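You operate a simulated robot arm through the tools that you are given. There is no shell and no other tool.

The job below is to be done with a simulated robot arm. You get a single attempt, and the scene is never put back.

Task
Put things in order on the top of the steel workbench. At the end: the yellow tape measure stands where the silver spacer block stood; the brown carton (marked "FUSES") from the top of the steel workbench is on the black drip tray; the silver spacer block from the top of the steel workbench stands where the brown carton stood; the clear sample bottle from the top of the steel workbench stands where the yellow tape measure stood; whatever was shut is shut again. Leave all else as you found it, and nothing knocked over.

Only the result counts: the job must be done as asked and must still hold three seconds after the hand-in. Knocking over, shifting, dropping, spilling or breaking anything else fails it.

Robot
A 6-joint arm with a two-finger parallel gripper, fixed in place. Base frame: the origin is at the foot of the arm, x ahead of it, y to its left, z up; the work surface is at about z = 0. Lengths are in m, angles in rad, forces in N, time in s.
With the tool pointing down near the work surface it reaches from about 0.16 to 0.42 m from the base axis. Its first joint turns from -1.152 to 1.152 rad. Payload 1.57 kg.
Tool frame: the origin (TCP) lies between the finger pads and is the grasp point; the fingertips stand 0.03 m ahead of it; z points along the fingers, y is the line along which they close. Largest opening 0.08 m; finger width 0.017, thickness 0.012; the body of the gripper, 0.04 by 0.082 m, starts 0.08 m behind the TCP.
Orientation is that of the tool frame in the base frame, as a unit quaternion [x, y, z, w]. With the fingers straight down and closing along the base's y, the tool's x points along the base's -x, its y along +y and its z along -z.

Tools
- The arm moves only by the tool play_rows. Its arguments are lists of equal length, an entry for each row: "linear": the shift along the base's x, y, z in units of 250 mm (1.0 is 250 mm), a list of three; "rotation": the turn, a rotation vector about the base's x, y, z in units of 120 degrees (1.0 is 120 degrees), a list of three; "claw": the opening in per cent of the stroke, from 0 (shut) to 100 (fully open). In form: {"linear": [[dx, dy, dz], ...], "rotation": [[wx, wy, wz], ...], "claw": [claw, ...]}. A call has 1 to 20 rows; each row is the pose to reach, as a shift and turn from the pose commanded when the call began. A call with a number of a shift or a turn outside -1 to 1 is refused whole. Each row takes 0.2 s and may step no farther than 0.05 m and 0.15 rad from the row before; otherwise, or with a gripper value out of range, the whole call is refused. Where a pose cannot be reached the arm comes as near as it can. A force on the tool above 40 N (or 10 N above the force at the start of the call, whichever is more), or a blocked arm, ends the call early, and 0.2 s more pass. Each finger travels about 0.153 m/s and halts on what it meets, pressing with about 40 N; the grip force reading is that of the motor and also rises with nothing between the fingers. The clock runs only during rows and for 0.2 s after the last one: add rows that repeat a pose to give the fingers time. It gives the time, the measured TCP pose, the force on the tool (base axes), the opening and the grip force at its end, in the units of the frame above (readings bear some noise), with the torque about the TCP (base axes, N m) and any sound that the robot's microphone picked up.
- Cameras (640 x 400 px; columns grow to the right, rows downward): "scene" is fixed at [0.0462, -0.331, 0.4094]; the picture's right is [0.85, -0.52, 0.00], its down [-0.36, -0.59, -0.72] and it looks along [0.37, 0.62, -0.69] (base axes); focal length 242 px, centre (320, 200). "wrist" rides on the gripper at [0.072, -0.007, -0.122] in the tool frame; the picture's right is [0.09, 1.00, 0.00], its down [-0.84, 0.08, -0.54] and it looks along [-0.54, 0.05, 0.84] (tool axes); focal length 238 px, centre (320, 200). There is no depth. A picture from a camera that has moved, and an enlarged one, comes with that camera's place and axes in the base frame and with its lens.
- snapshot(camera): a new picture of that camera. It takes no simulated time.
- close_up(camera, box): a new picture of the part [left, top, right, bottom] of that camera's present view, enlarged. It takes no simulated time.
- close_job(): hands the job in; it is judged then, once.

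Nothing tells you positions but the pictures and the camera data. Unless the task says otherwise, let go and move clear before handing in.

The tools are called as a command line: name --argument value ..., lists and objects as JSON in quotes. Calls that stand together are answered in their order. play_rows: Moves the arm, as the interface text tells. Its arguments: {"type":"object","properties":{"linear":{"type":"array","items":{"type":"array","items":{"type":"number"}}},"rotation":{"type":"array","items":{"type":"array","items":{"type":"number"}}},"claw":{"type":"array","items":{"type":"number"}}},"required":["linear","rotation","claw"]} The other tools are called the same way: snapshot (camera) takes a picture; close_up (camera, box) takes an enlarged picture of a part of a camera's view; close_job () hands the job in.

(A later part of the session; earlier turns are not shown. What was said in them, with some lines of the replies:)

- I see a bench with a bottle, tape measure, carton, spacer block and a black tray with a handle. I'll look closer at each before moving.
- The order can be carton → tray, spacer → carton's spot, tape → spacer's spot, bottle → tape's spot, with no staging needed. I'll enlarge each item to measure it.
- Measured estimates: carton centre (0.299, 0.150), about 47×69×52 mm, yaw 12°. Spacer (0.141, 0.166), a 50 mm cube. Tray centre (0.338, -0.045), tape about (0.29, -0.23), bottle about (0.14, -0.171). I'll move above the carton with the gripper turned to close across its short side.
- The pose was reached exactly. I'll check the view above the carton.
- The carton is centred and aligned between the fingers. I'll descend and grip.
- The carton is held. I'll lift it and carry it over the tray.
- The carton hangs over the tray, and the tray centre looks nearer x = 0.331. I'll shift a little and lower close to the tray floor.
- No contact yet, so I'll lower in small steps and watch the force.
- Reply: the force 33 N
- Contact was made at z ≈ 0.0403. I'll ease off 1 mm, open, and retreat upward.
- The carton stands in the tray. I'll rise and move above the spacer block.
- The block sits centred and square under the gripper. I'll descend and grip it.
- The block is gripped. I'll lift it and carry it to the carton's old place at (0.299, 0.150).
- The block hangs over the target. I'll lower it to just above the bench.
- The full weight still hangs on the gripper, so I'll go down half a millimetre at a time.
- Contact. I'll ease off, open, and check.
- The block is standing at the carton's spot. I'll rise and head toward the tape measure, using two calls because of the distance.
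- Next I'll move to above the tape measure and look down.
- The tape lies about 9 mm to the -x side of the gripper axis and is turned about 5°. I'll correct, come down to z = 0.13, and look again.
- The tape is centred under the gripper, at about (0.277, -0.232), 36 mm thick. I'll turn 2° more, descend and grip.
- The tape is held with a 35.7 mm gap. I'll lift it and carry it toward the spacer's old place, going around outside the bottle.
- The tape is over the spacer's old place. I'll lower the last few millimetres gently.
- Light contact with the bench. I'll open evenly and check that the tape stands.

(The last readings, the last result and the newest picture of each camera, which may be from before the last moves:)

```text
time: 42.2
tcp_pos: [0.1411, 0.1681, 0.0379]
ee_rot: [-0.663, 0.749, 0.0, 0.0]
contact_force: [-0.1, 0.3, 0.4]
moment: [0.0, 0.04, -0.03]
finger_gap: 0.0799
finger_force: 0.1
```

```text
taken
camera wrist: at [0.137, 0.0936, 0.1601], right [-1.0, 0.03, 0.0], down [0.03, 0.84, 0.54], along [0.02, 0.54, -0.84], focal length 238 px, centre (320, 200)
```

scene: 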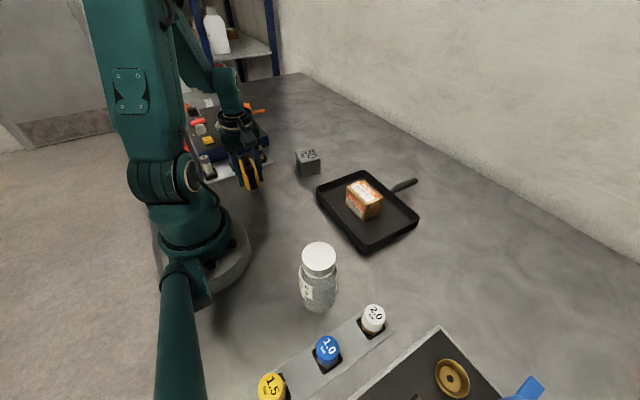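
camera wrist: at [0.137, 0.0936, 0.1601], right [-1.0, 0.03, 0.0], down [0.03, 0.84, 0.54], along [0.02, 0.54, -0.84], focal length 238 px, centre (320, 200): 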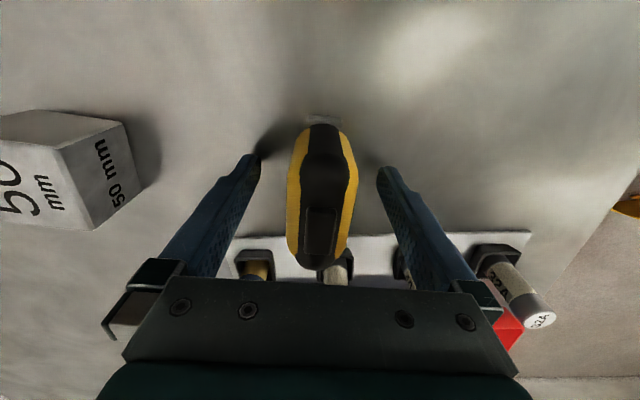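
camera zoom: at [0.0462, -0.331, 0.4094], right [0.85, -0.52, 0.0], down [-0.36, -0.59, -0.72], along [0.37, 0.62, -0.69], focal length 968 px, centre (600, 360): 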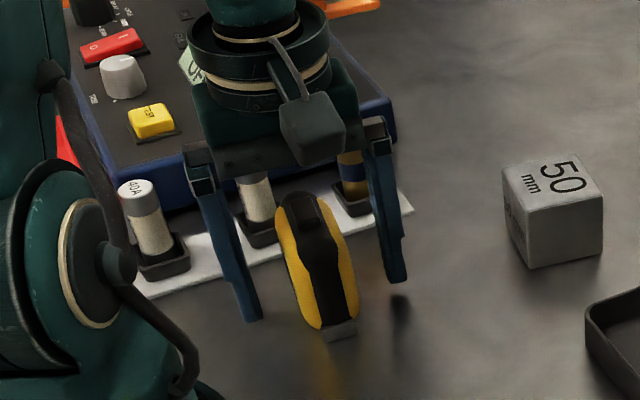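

The tape stands where the spacer stood. I'll raise straight up, then swing around the front toward the bottle while turning the gripper.

play_rows --linear '[[0, 0, 0.06], [0, 0, 0.16], [0, 0, 0.3], [0, 0, 0.44], [0, 0, 0.58], [0, 0, 0.649], [0.04, -0.04, 0.649], [0.1, -0.1, 0.649], [0.17, -0.17, 0.649], [0.24, -0.24, 0.649], [0.31, -0.31, 0.649], [0.38, -0.38, 0.649], [0.44, -0.44, 0.649], [0.48, -0.48, 0.649]]' --rotation '[[0, 0, 0], [0, 0, 0], [0, 0, 0], [0, 0, 0], [0, 0, 0], [0, 0, 0], [0, 0, -0.065], [0, 0, -0.13], [0, 0, -0.195], [0, 0, -0.26], [0, 0, -0.325], [0, 0, -0.39], [0, 0, -0.455], [0, 0, -0.52]]' --claw '[100, 100, 100, 100, 100, 100, 100, 100, 100, 100, 100, 100, 100, 100]'

play_rows --linear '[[0, -0.05, 0], [0, -0.12, 0], [0, -0.2, 0], [0, -0.3, 0], [-0.02, -0.4, 0], [-0.05, -0.47, 0], [-0.1, -0.54, 0], [-0.15, -0.6, 0], [-0.2, -0.65, 0], [-0.25, -0.7, 0], [-0.3, -0.74, 0], [-0.35, -0.78, 0], [-0.4, -0.82, 0], [-0.45, -0.85, 0], [-0.483, -0.868, 0], [-0.483, -0.868, 0], [-0.483, -0.868, 0]]' --rotation '[[0, 0, -0.06], [0, 0, -0.12], [0, 0, -0.18], [0, 0, -0.24], [0, 0, -0.3], [0, 0, -0.36], [0, 0, -0.42], [0, 0, -0.48], [0, 0, -0.54], [0, 0, -0.6], [0, 0, -0.66], [0, 0, -0.72], [0, 0, -0.78], [0, 0, -0.84], [0, 0, -0.9], [0, 0, -0.9217], [0, 0, -0.9217]]' --claw '[100, 100, 100, 100, 100, 100, 100, 100, 100, 100, 100, 100, 100, 100, 100, 100, 100]'

snapshot --camera "scene"

snapshot --camera "wrist"

```text
time: 45.2
tcp_pos: [0.2619, 0.0468, 0.1998]
ee_rot: [-0.178, 0.984, -0.001, 0.0]
contact_force: [-0.4, 0.1, 0.1]
moment: [0.0, -0.02, 0.0]
finger_gap: 0.0799
finger_force: 0.0
```

```text
time: 48.8
tcp_pos: [0.1391, -0.1703, 0.1999]
ee_rot: [0.708, 0.707, -0.001, 0.0]
contact_force: [-0.5, 0.0, 0.0]
moment: [0.0, -0.02, -0.01]
finger_gap: 0.0799
finger_force: 0.1
```

```text
taken
```

scene: 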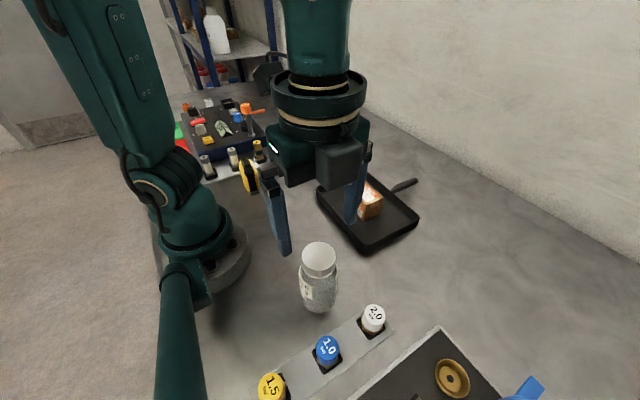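

```text
taken
camera wrist: at [0.1311, -0.0998, 0.321], right [1.0, 0.09, 0.0], down [0.08, -0.84, 0.54], along [0.05, -0.54, -0.84], focal length 238 px, centre (320, 200)
```

wrist: 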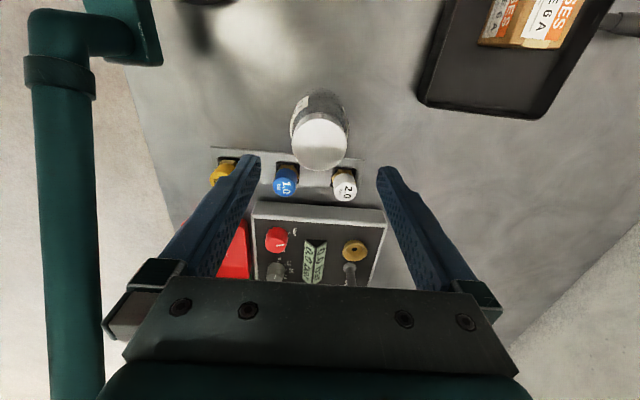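

close_up --camera "wrist" --box '[260, 80, 380, 190]'

close_up --camera "scene" --box '[190, 110, 310, 210]'

```text
3.64 times, centred on (320, 135) of wrist
camera zoom: at [0.1311, -0.0998, 0.321], right [1.0, 0.09, 0.0], down [0.08, -0.84, 0.54], along [0.05, -0.54, -0.84], focal length 867 px, centre (320, 436)
```

zoom: 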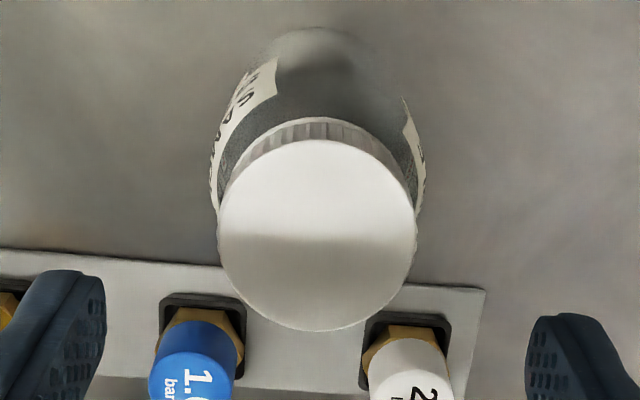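

```text
4.00 times, centred on (250, 160) of scene
camera zoom: at [0.0462, -0.331, 0.4094], right [0.85, -0.52, 0.0], down [-0.36, -0.59, -0.72], along [0.37, 0.62, -0.69], focal length 968 px, centre (600, 360)
```

zoom: 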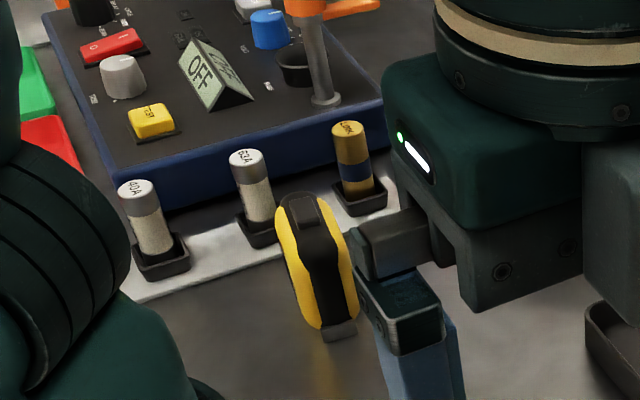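

The bottle is centred within about 1 mm of the gripper axis. I'll descend around its body to z = 0.055.

play_rows --linear '[[0, 0, -0.08], [0, 0, -0.18], [0, 0, -0.28], [0, 0, -0.38], [0, 0, -0.47], [0, 0, -0.54], [0, 0, -0.58], [0, 0, -0.58]]' --rotation '[[0, 0, 0], [0, 0, 0], [0, 0, 0], [0, 0, 0], [0, 0, 0], [0, 0, 0], [0, 0, 0], [0, 0, 0]]' --claw '[100, 100, 100, 100, 100, 100, 100, 100]'

close_up --camera "scene" --box '[250, 200, 390, 320]'

snapshot --camera "wrist"

```text
time: 50.6
tcp_pos: [0.141, -0.1714, 0.0575]
ee_rot: [0.707, 0.708, 0.0, 0.0]
contact_force: [-0.1, 0.0, 1.0]
moment: [0.0, -0.03, 0.02]
finger_gap: 0.0797
finger_force: 0.1
```

```text
3.33 times, centred on (320, 260) of scene
camera zoom: at [0.0462, -0.331, 0.4094], right [0.85, -0.52, 0.0], down [-0.36, -0.59, -0.72], along [0.37, 0.62, -0.69], focal length 807 px, centre (320, 0)
```

zoom: 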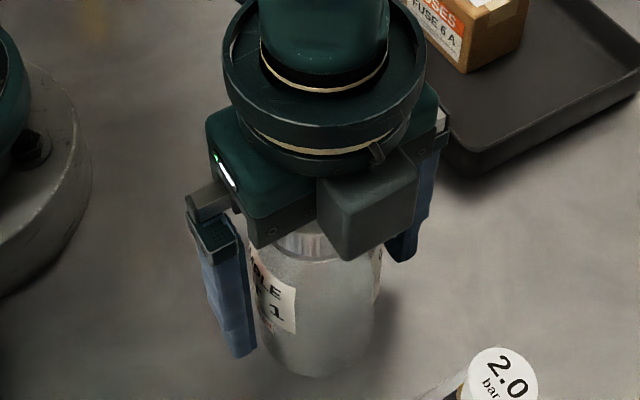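

```text
taken
camera wrist: at [0.1334, -0.1002, 0.179], right [1.0, 0.09, 0.0], down [0.08, -0.84, 0.54], along [0.05, -0.54, -0.84], focal length 238 px, centre (320, 200)
```

wrist: 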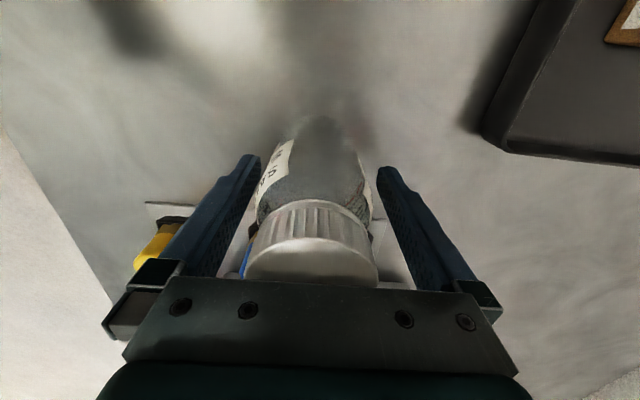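

The fingers straddle the bottle body without contact. I'll close gently in small steps.

play_rows --linear '[[0, 0, 0], [0, 0, 0], [0, 0, 0], [0, 0, 0], [0, 0, 0]]' --rotation '[[0, 0, 0], [0, 0, 0], [0, 0, 0], [0, 0, 0], [0, 0, 0]]' --claw '[88, 80, 76, 74, 74]'

```text
time: 51.8
tcp_pos: [0.1412, -0.1708, 0.057]
ee_rot: [0.707, 0.707, 0.0, 0.0]
contact_force: [-0.5, 0.3, 0.2]
moment: [-0.04, 0.02, -0.03]
finger_gap: 0.0594
finger_force: 0.0
```

play_rows --linear '[[0, 0, 0], [0, 0, 0], [0, 0, 0]]' --rotation '[[0, 0, 0], [0, 0, 0], [0, 0, 0]]' --claw '[72, 70, 70]'

```text
time: 52.6
tcp_pos: [0.1421, -0.1712, 0.0572]
ee_rot: [0.707, 0.707, 0.0, 0.0]
contact_force: [0.4, -0.5, -0.5]
moment: [-0.03, 0.02, 0.0]
finger_gap: 0.0575
finger_force: 39.8
```

The bottle is gripped with a 57.5 mm gap. I'll lift it and carry it to the tape's old place.

play_rows --linear '[[0, 0, 0.03], [0, 0, 0.1], [0, 0, 0.2], [0, 0, 0.3], [0, 0, 0.38], [0.03, -0.014, 0.38], [0.1, -0.045, 0.38], [0.19, -0.086, 0.38], [0.28, -0.126, 0.38], [0.37, -0.167, 0.38], [0.46, -0.207, 0.38], [0.52, -0.234, 0.38], [0.554, -0.2495, 0.38], [0.554, -0.2495, 0.38], [0.554, -0.2495, 0.38]]' --rotation '[[0, 0, 0], [0, 0, 0], [0, 0, 0], [0, 0, 0], [0, 0, 0], [0, 0, 0], [0, 0, 0], [0, 0, 0], [0, 0, 0], [0, 0, 0], [0, 0, 0], [0, 0, 0], [0, 0, 0], [0, 0, 0], [0, 0, 0]]' --claw '[70, 70, 70, 70, 70, 70, 70, 70, 70, 70, 70, 70, 70, 70, 70]'

snapshot --camera "scene"

snapshot --camera "wrist"

```text
time: 55.8
tcp_pos: [0.2776, -0.2336, 0.1509]
ee_rot: [0.707, 0.707, 0.0, 0.0]
contact_force: [0.4, 0.2, 0.3]
moment: [-0.01, 0.06, 0.01]
finger_gap: 0.0576
finger_force: 40.0
```

```text
taken
```

scene: 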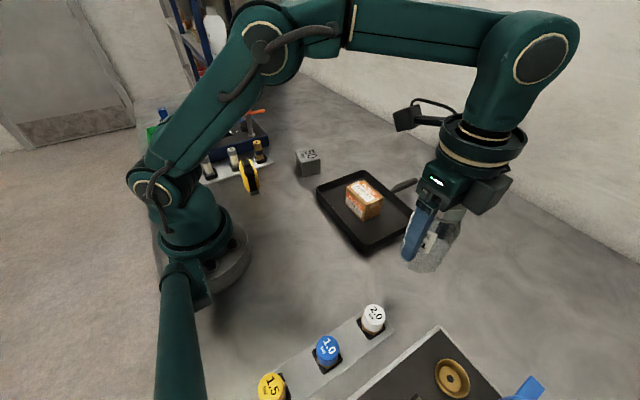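

```text
taken
camera wrist: at [0.2687, -0.1625, 0.273], right [1.0, 0.09, 0.0], down [0.08, -0.84, 0.54], along [0.05, -0.54, -0.84], focal length 238 px, centre (320, 200)
```

wrist: 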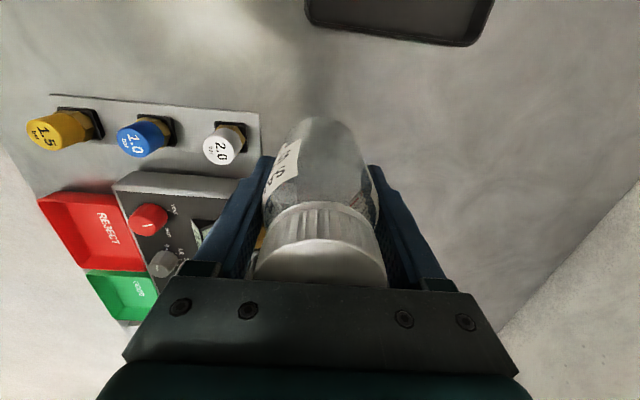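

The bottle hangs over the tape's old place. I'll lower to just above the bench.

play_rows --linear '[[0, 0, -0.08], [0, 0, -0.17], [0, 0, -0.26], [0, 0, -0.33], [0, 0, -0.36], [0, 0, -0.372], [0, 0, -0.372]]' --rotation '[[0, 0, 0], [0, 0, 0], [0, 0, 0], [0, 0, 0], [0, 0, 0], [0, 0, 0], [0, 0, 0]]' --claw '[70, 70, 70, 70, 70, 70, 70]'

play_rows --linear '[[0, 0, -0.004], [0, 0, -0.004]]' --rotation '[[0, 0, 0], [0, 0, 0]]' --claw '[70, 70]'

```text
time: 57.4
tcp_pos: [0.276, -0.2325, 0.0591]
ee_rot: [0.708, 0.707, 0.001, 0.0]
contact_force: [-0.6, 0.3, -0.7]
moment: [0.01, 0.01, 0.03]
finger_gap: 0.0576
finger_force: 39.3
```

```text
time: 58.0
tcp_pos: [0.2764, -0.2336, 0.058]
ee_rot: [0.707, 0.707, 0.0, 0.0]
contact_force: [-0.1, -0.3, 0.5]
moment: [0.02, 0.02, 0.0]
finger_gap: 0.0572
finger_force: 39.6
```

play_rows --linear '[[0, 0, -0.002], [0, 0, -0.002]]' --rotation '[[0, 0, 0], [0, 0, 0]]' --claw '[70, 70]'

play_rows --linear '[[0, 0, -0.002], [0, 0, -0.002]]' --rotation '[[0, 0, 0], [0, 0, 0]]' --claw '[70, 70]'

```text
time: 58.6
tcp_pos: [0.2782, -0.2327, 0.0566]
ee_rot: [0.707, 0.708, 0.0, -0.001]
contact_force: [-3.8, 1.1, 12.2]
moment: [0.02, 0.24, 0.0]
finger_gap: 0.0576
finger_force: 39.8
```

```text
time: 59.2
tcp_pos: [0.2781, -0.2347, 0.0579]
ee_rot: [0.707, 0.707, 0.0, 0.001]
contact_force: [-5.5, 3.8, 30.4]
moment: [0.18, 0.33, 0.1]
finger_gap: 0.0572
finger_force: 40.0
```

Firm contact. I'll ease back up 0.6 mm and open slowly.

play_rows --linear '[[0, 0, 0.0025], [0, 0, 0.0025], [0, 0, 0.0025], [0, 0, 0.0025], [0, 0, 0.0025], [0, 0, 0.0025], [0, 0, 0.0025]]' --rotation '[[0, 0, 0], [0, 0, 0], [0, 0, 0], [0, 0, 0], [0, 0, 0], [0, 0, 0], [0, 0, 0]]' --claw '[70, 74, 78, 84, 92, 100, 100]'

close_up --camera "scene" --box '[340, 180, 500, 320]'

snapshot --camera "wrist"

```text
time: 60.8
tcp_pos: [0.277, -0.2332, 0.0568]
ee_rot: [0.707, 0.707, 0.0, 0.0]
contact_force: [0.2, -0.5, 0.3]
moment: [-0.04, -0.01, 0.01]
finger_gap: 0.0799
finger_force: 0.1
```

```text
2.86 times, centred on (420, 250) of scene
camera zoom: at [0.0462, -0.331, 0.4094], right [0.85, -0.52, 0.0], down [-0.36, -0.59, -0.72], along [0.37, 0.62, -0.69], focal length 692 px, centre (34, 57)
```

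zoom: 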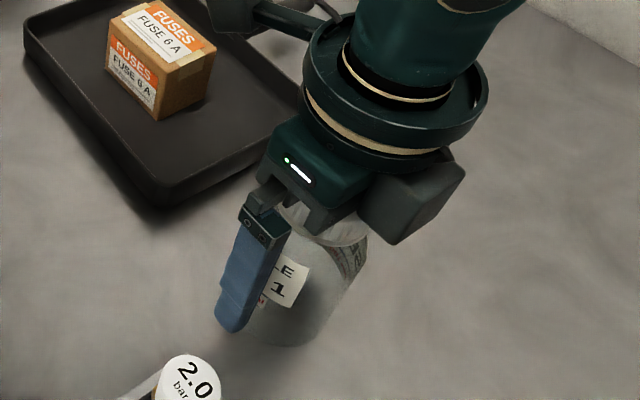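

```text
taken
camera wrist: at [0.2697, -0.1629, 0.1786], right [1.0, 0.09, 0.0], down [0.08, -0.84, 0.54], along [0.05, -0.54, -0.84], focal length 238 px, centre (320, 200)
```

wrist: 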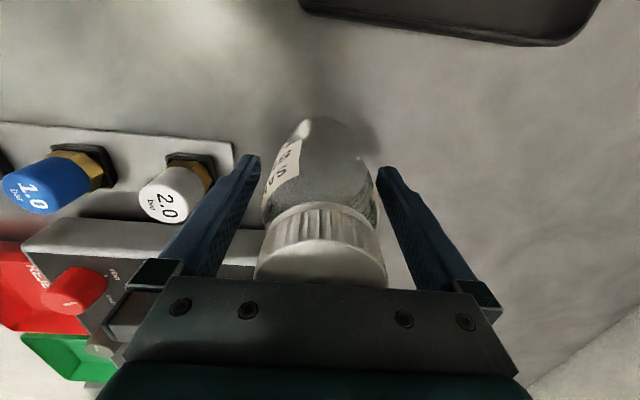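

The bottle is released and standing. I'll raise straight up and move clear to inspect.

play_rows --linear '[[0, 0, 0.04], [0, 0, 0.12], [0, 0, 0.24], [0, 0, 0.38], [0, 0, 0.52], [0, 0, 0.62], [0, 0.08, 0.62], [0, 0.2, 0.62], [0, 0.34, 0.62], [0, 0.48, 0.62], [0, 0.62, 0.62], [0, 0.76, 0.62], [0, 0.84, 0.62], [0, 0.9, 0.62], [0, 0.9, 0.62]]' --rotation '[[0, 0, 0], [0, 0, 0], [0, 0, 0], [0, 0, 0], [0, 0, 0], [0, 0, 0], [0, 0, 0.06], [0, 0, 0.12], [0, 0, 0.18], [0, 0, 0.24], [0, 0, 0.3], [0, 0, 0.36], [0, 0, 0.42], [0, 0, 0.48], [0, 0, 0.48]]' --claw '[100, 100, 100, 100, 100, 100, 100, 100, 100, 100, 100, 100, 100, 100, 100]'

snapshot --camera "scene"

close_up --camera "scene" --box '[190, 100, 330, 210]'

close_up --camera "scene" --box '[300, 150, 460, 310]'

snapshot --camera "wrist"

```text
time: 64.0
tcp_pos: [0.2788, -0.0086, 0.2098]
ee_rot: [0.279, 0.96, 0.0, 0.0]
contact_force: [-0.6, 0.0, -0.6]
moment: [0.05, 0.0, 0.02]
finger_gap: 0.0802
finger_force: 0.0
```

```text
taken
```

scene: 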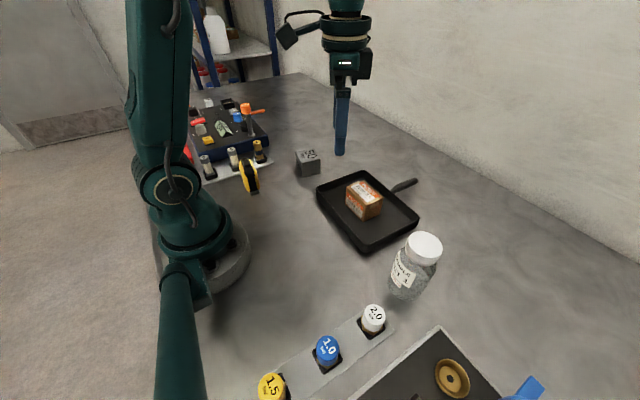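

```text
3.64 times, centred on (260, 155) of scene
camera zoom: at [0.0462, -0.331, 0.4094], right [0.85, -0.52, 0.0], down [-0.36, -0.59, -0.72], along [0.37, 0.62, -0.69], focal length 880 px, centre (538, 364)
```

zoom: 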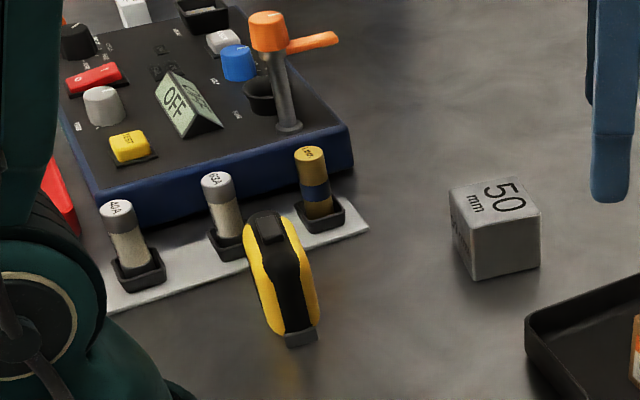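

```text
2.50 times, centred on (380, 230) of scene
camera zoom: at [0.0462, -0.331, 0.4094], right [0.85, -0.52, 0.0], down [-0.36, -0.59, -0.72], along [0.37, 0.62, -0.69], focal length 605 px, centre (170, 125)
```

zoom: 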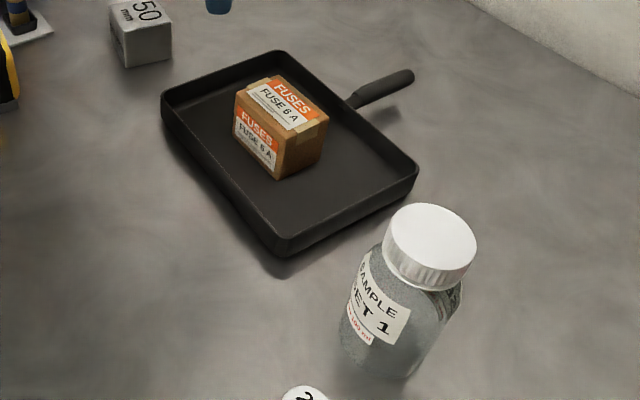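

```text
taken
camera wrist: at [0.2129, 0.0238, 0.3316], right [0.45, 0.89, 0.0], down [0.75, -0.38, 0.54], along [0.48, -0.25, -0.84], focal length 238 px, centre (320, 200)
```

wrist: 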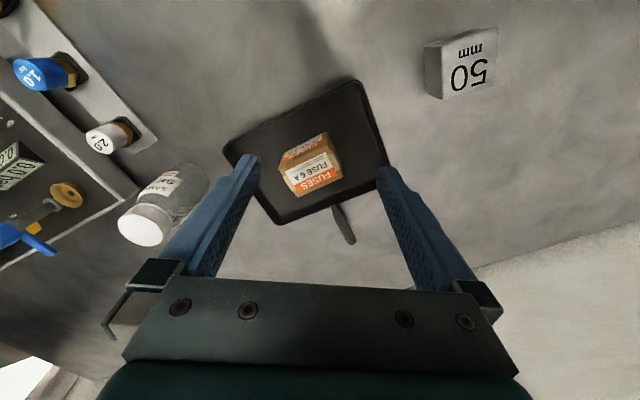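

Everything is in place. The carton is on the tray, the spacer is at about (0.30, 0.15) in the carton's place, the tape stands at the spacer's place, and the bottle stands at the tape's place. The tray and fixtures haven't moved and the gripper is clear, so I'm handing in.

close_job

```text
The job is handed in.
```

The job is handed in, and every item stands where you asked. I confirmed this from the scene and wrist pictures before handing in. The result of the judging was not shown to me.

| Item | Now at | About (x, y) in m |
|---|---|---|
| Brown carton ("FUSES") | on the black drip tray | 0.33, -0.05 |
| Silver spacer block | where the carton stood | 0.30, 0.15 |
| Yellow tape measure | where the spacer block stood | 0.14, 0.17 |
| Clear sample bottle | where the tape measure stood | 0.28, -0.23 |

- **Accuracy:** My position readings agree to within about 5 mm, so each item could be that far from the exact original spot.
- **Nothing to shut:** I saw nothing that had to be opened, and I opened nothing.
- **Rest of the bench:** In the final pictures the tray, knobs and fuses looked as they did at the start, and nothing had been knocked over. The gripper is open and clear of everything.
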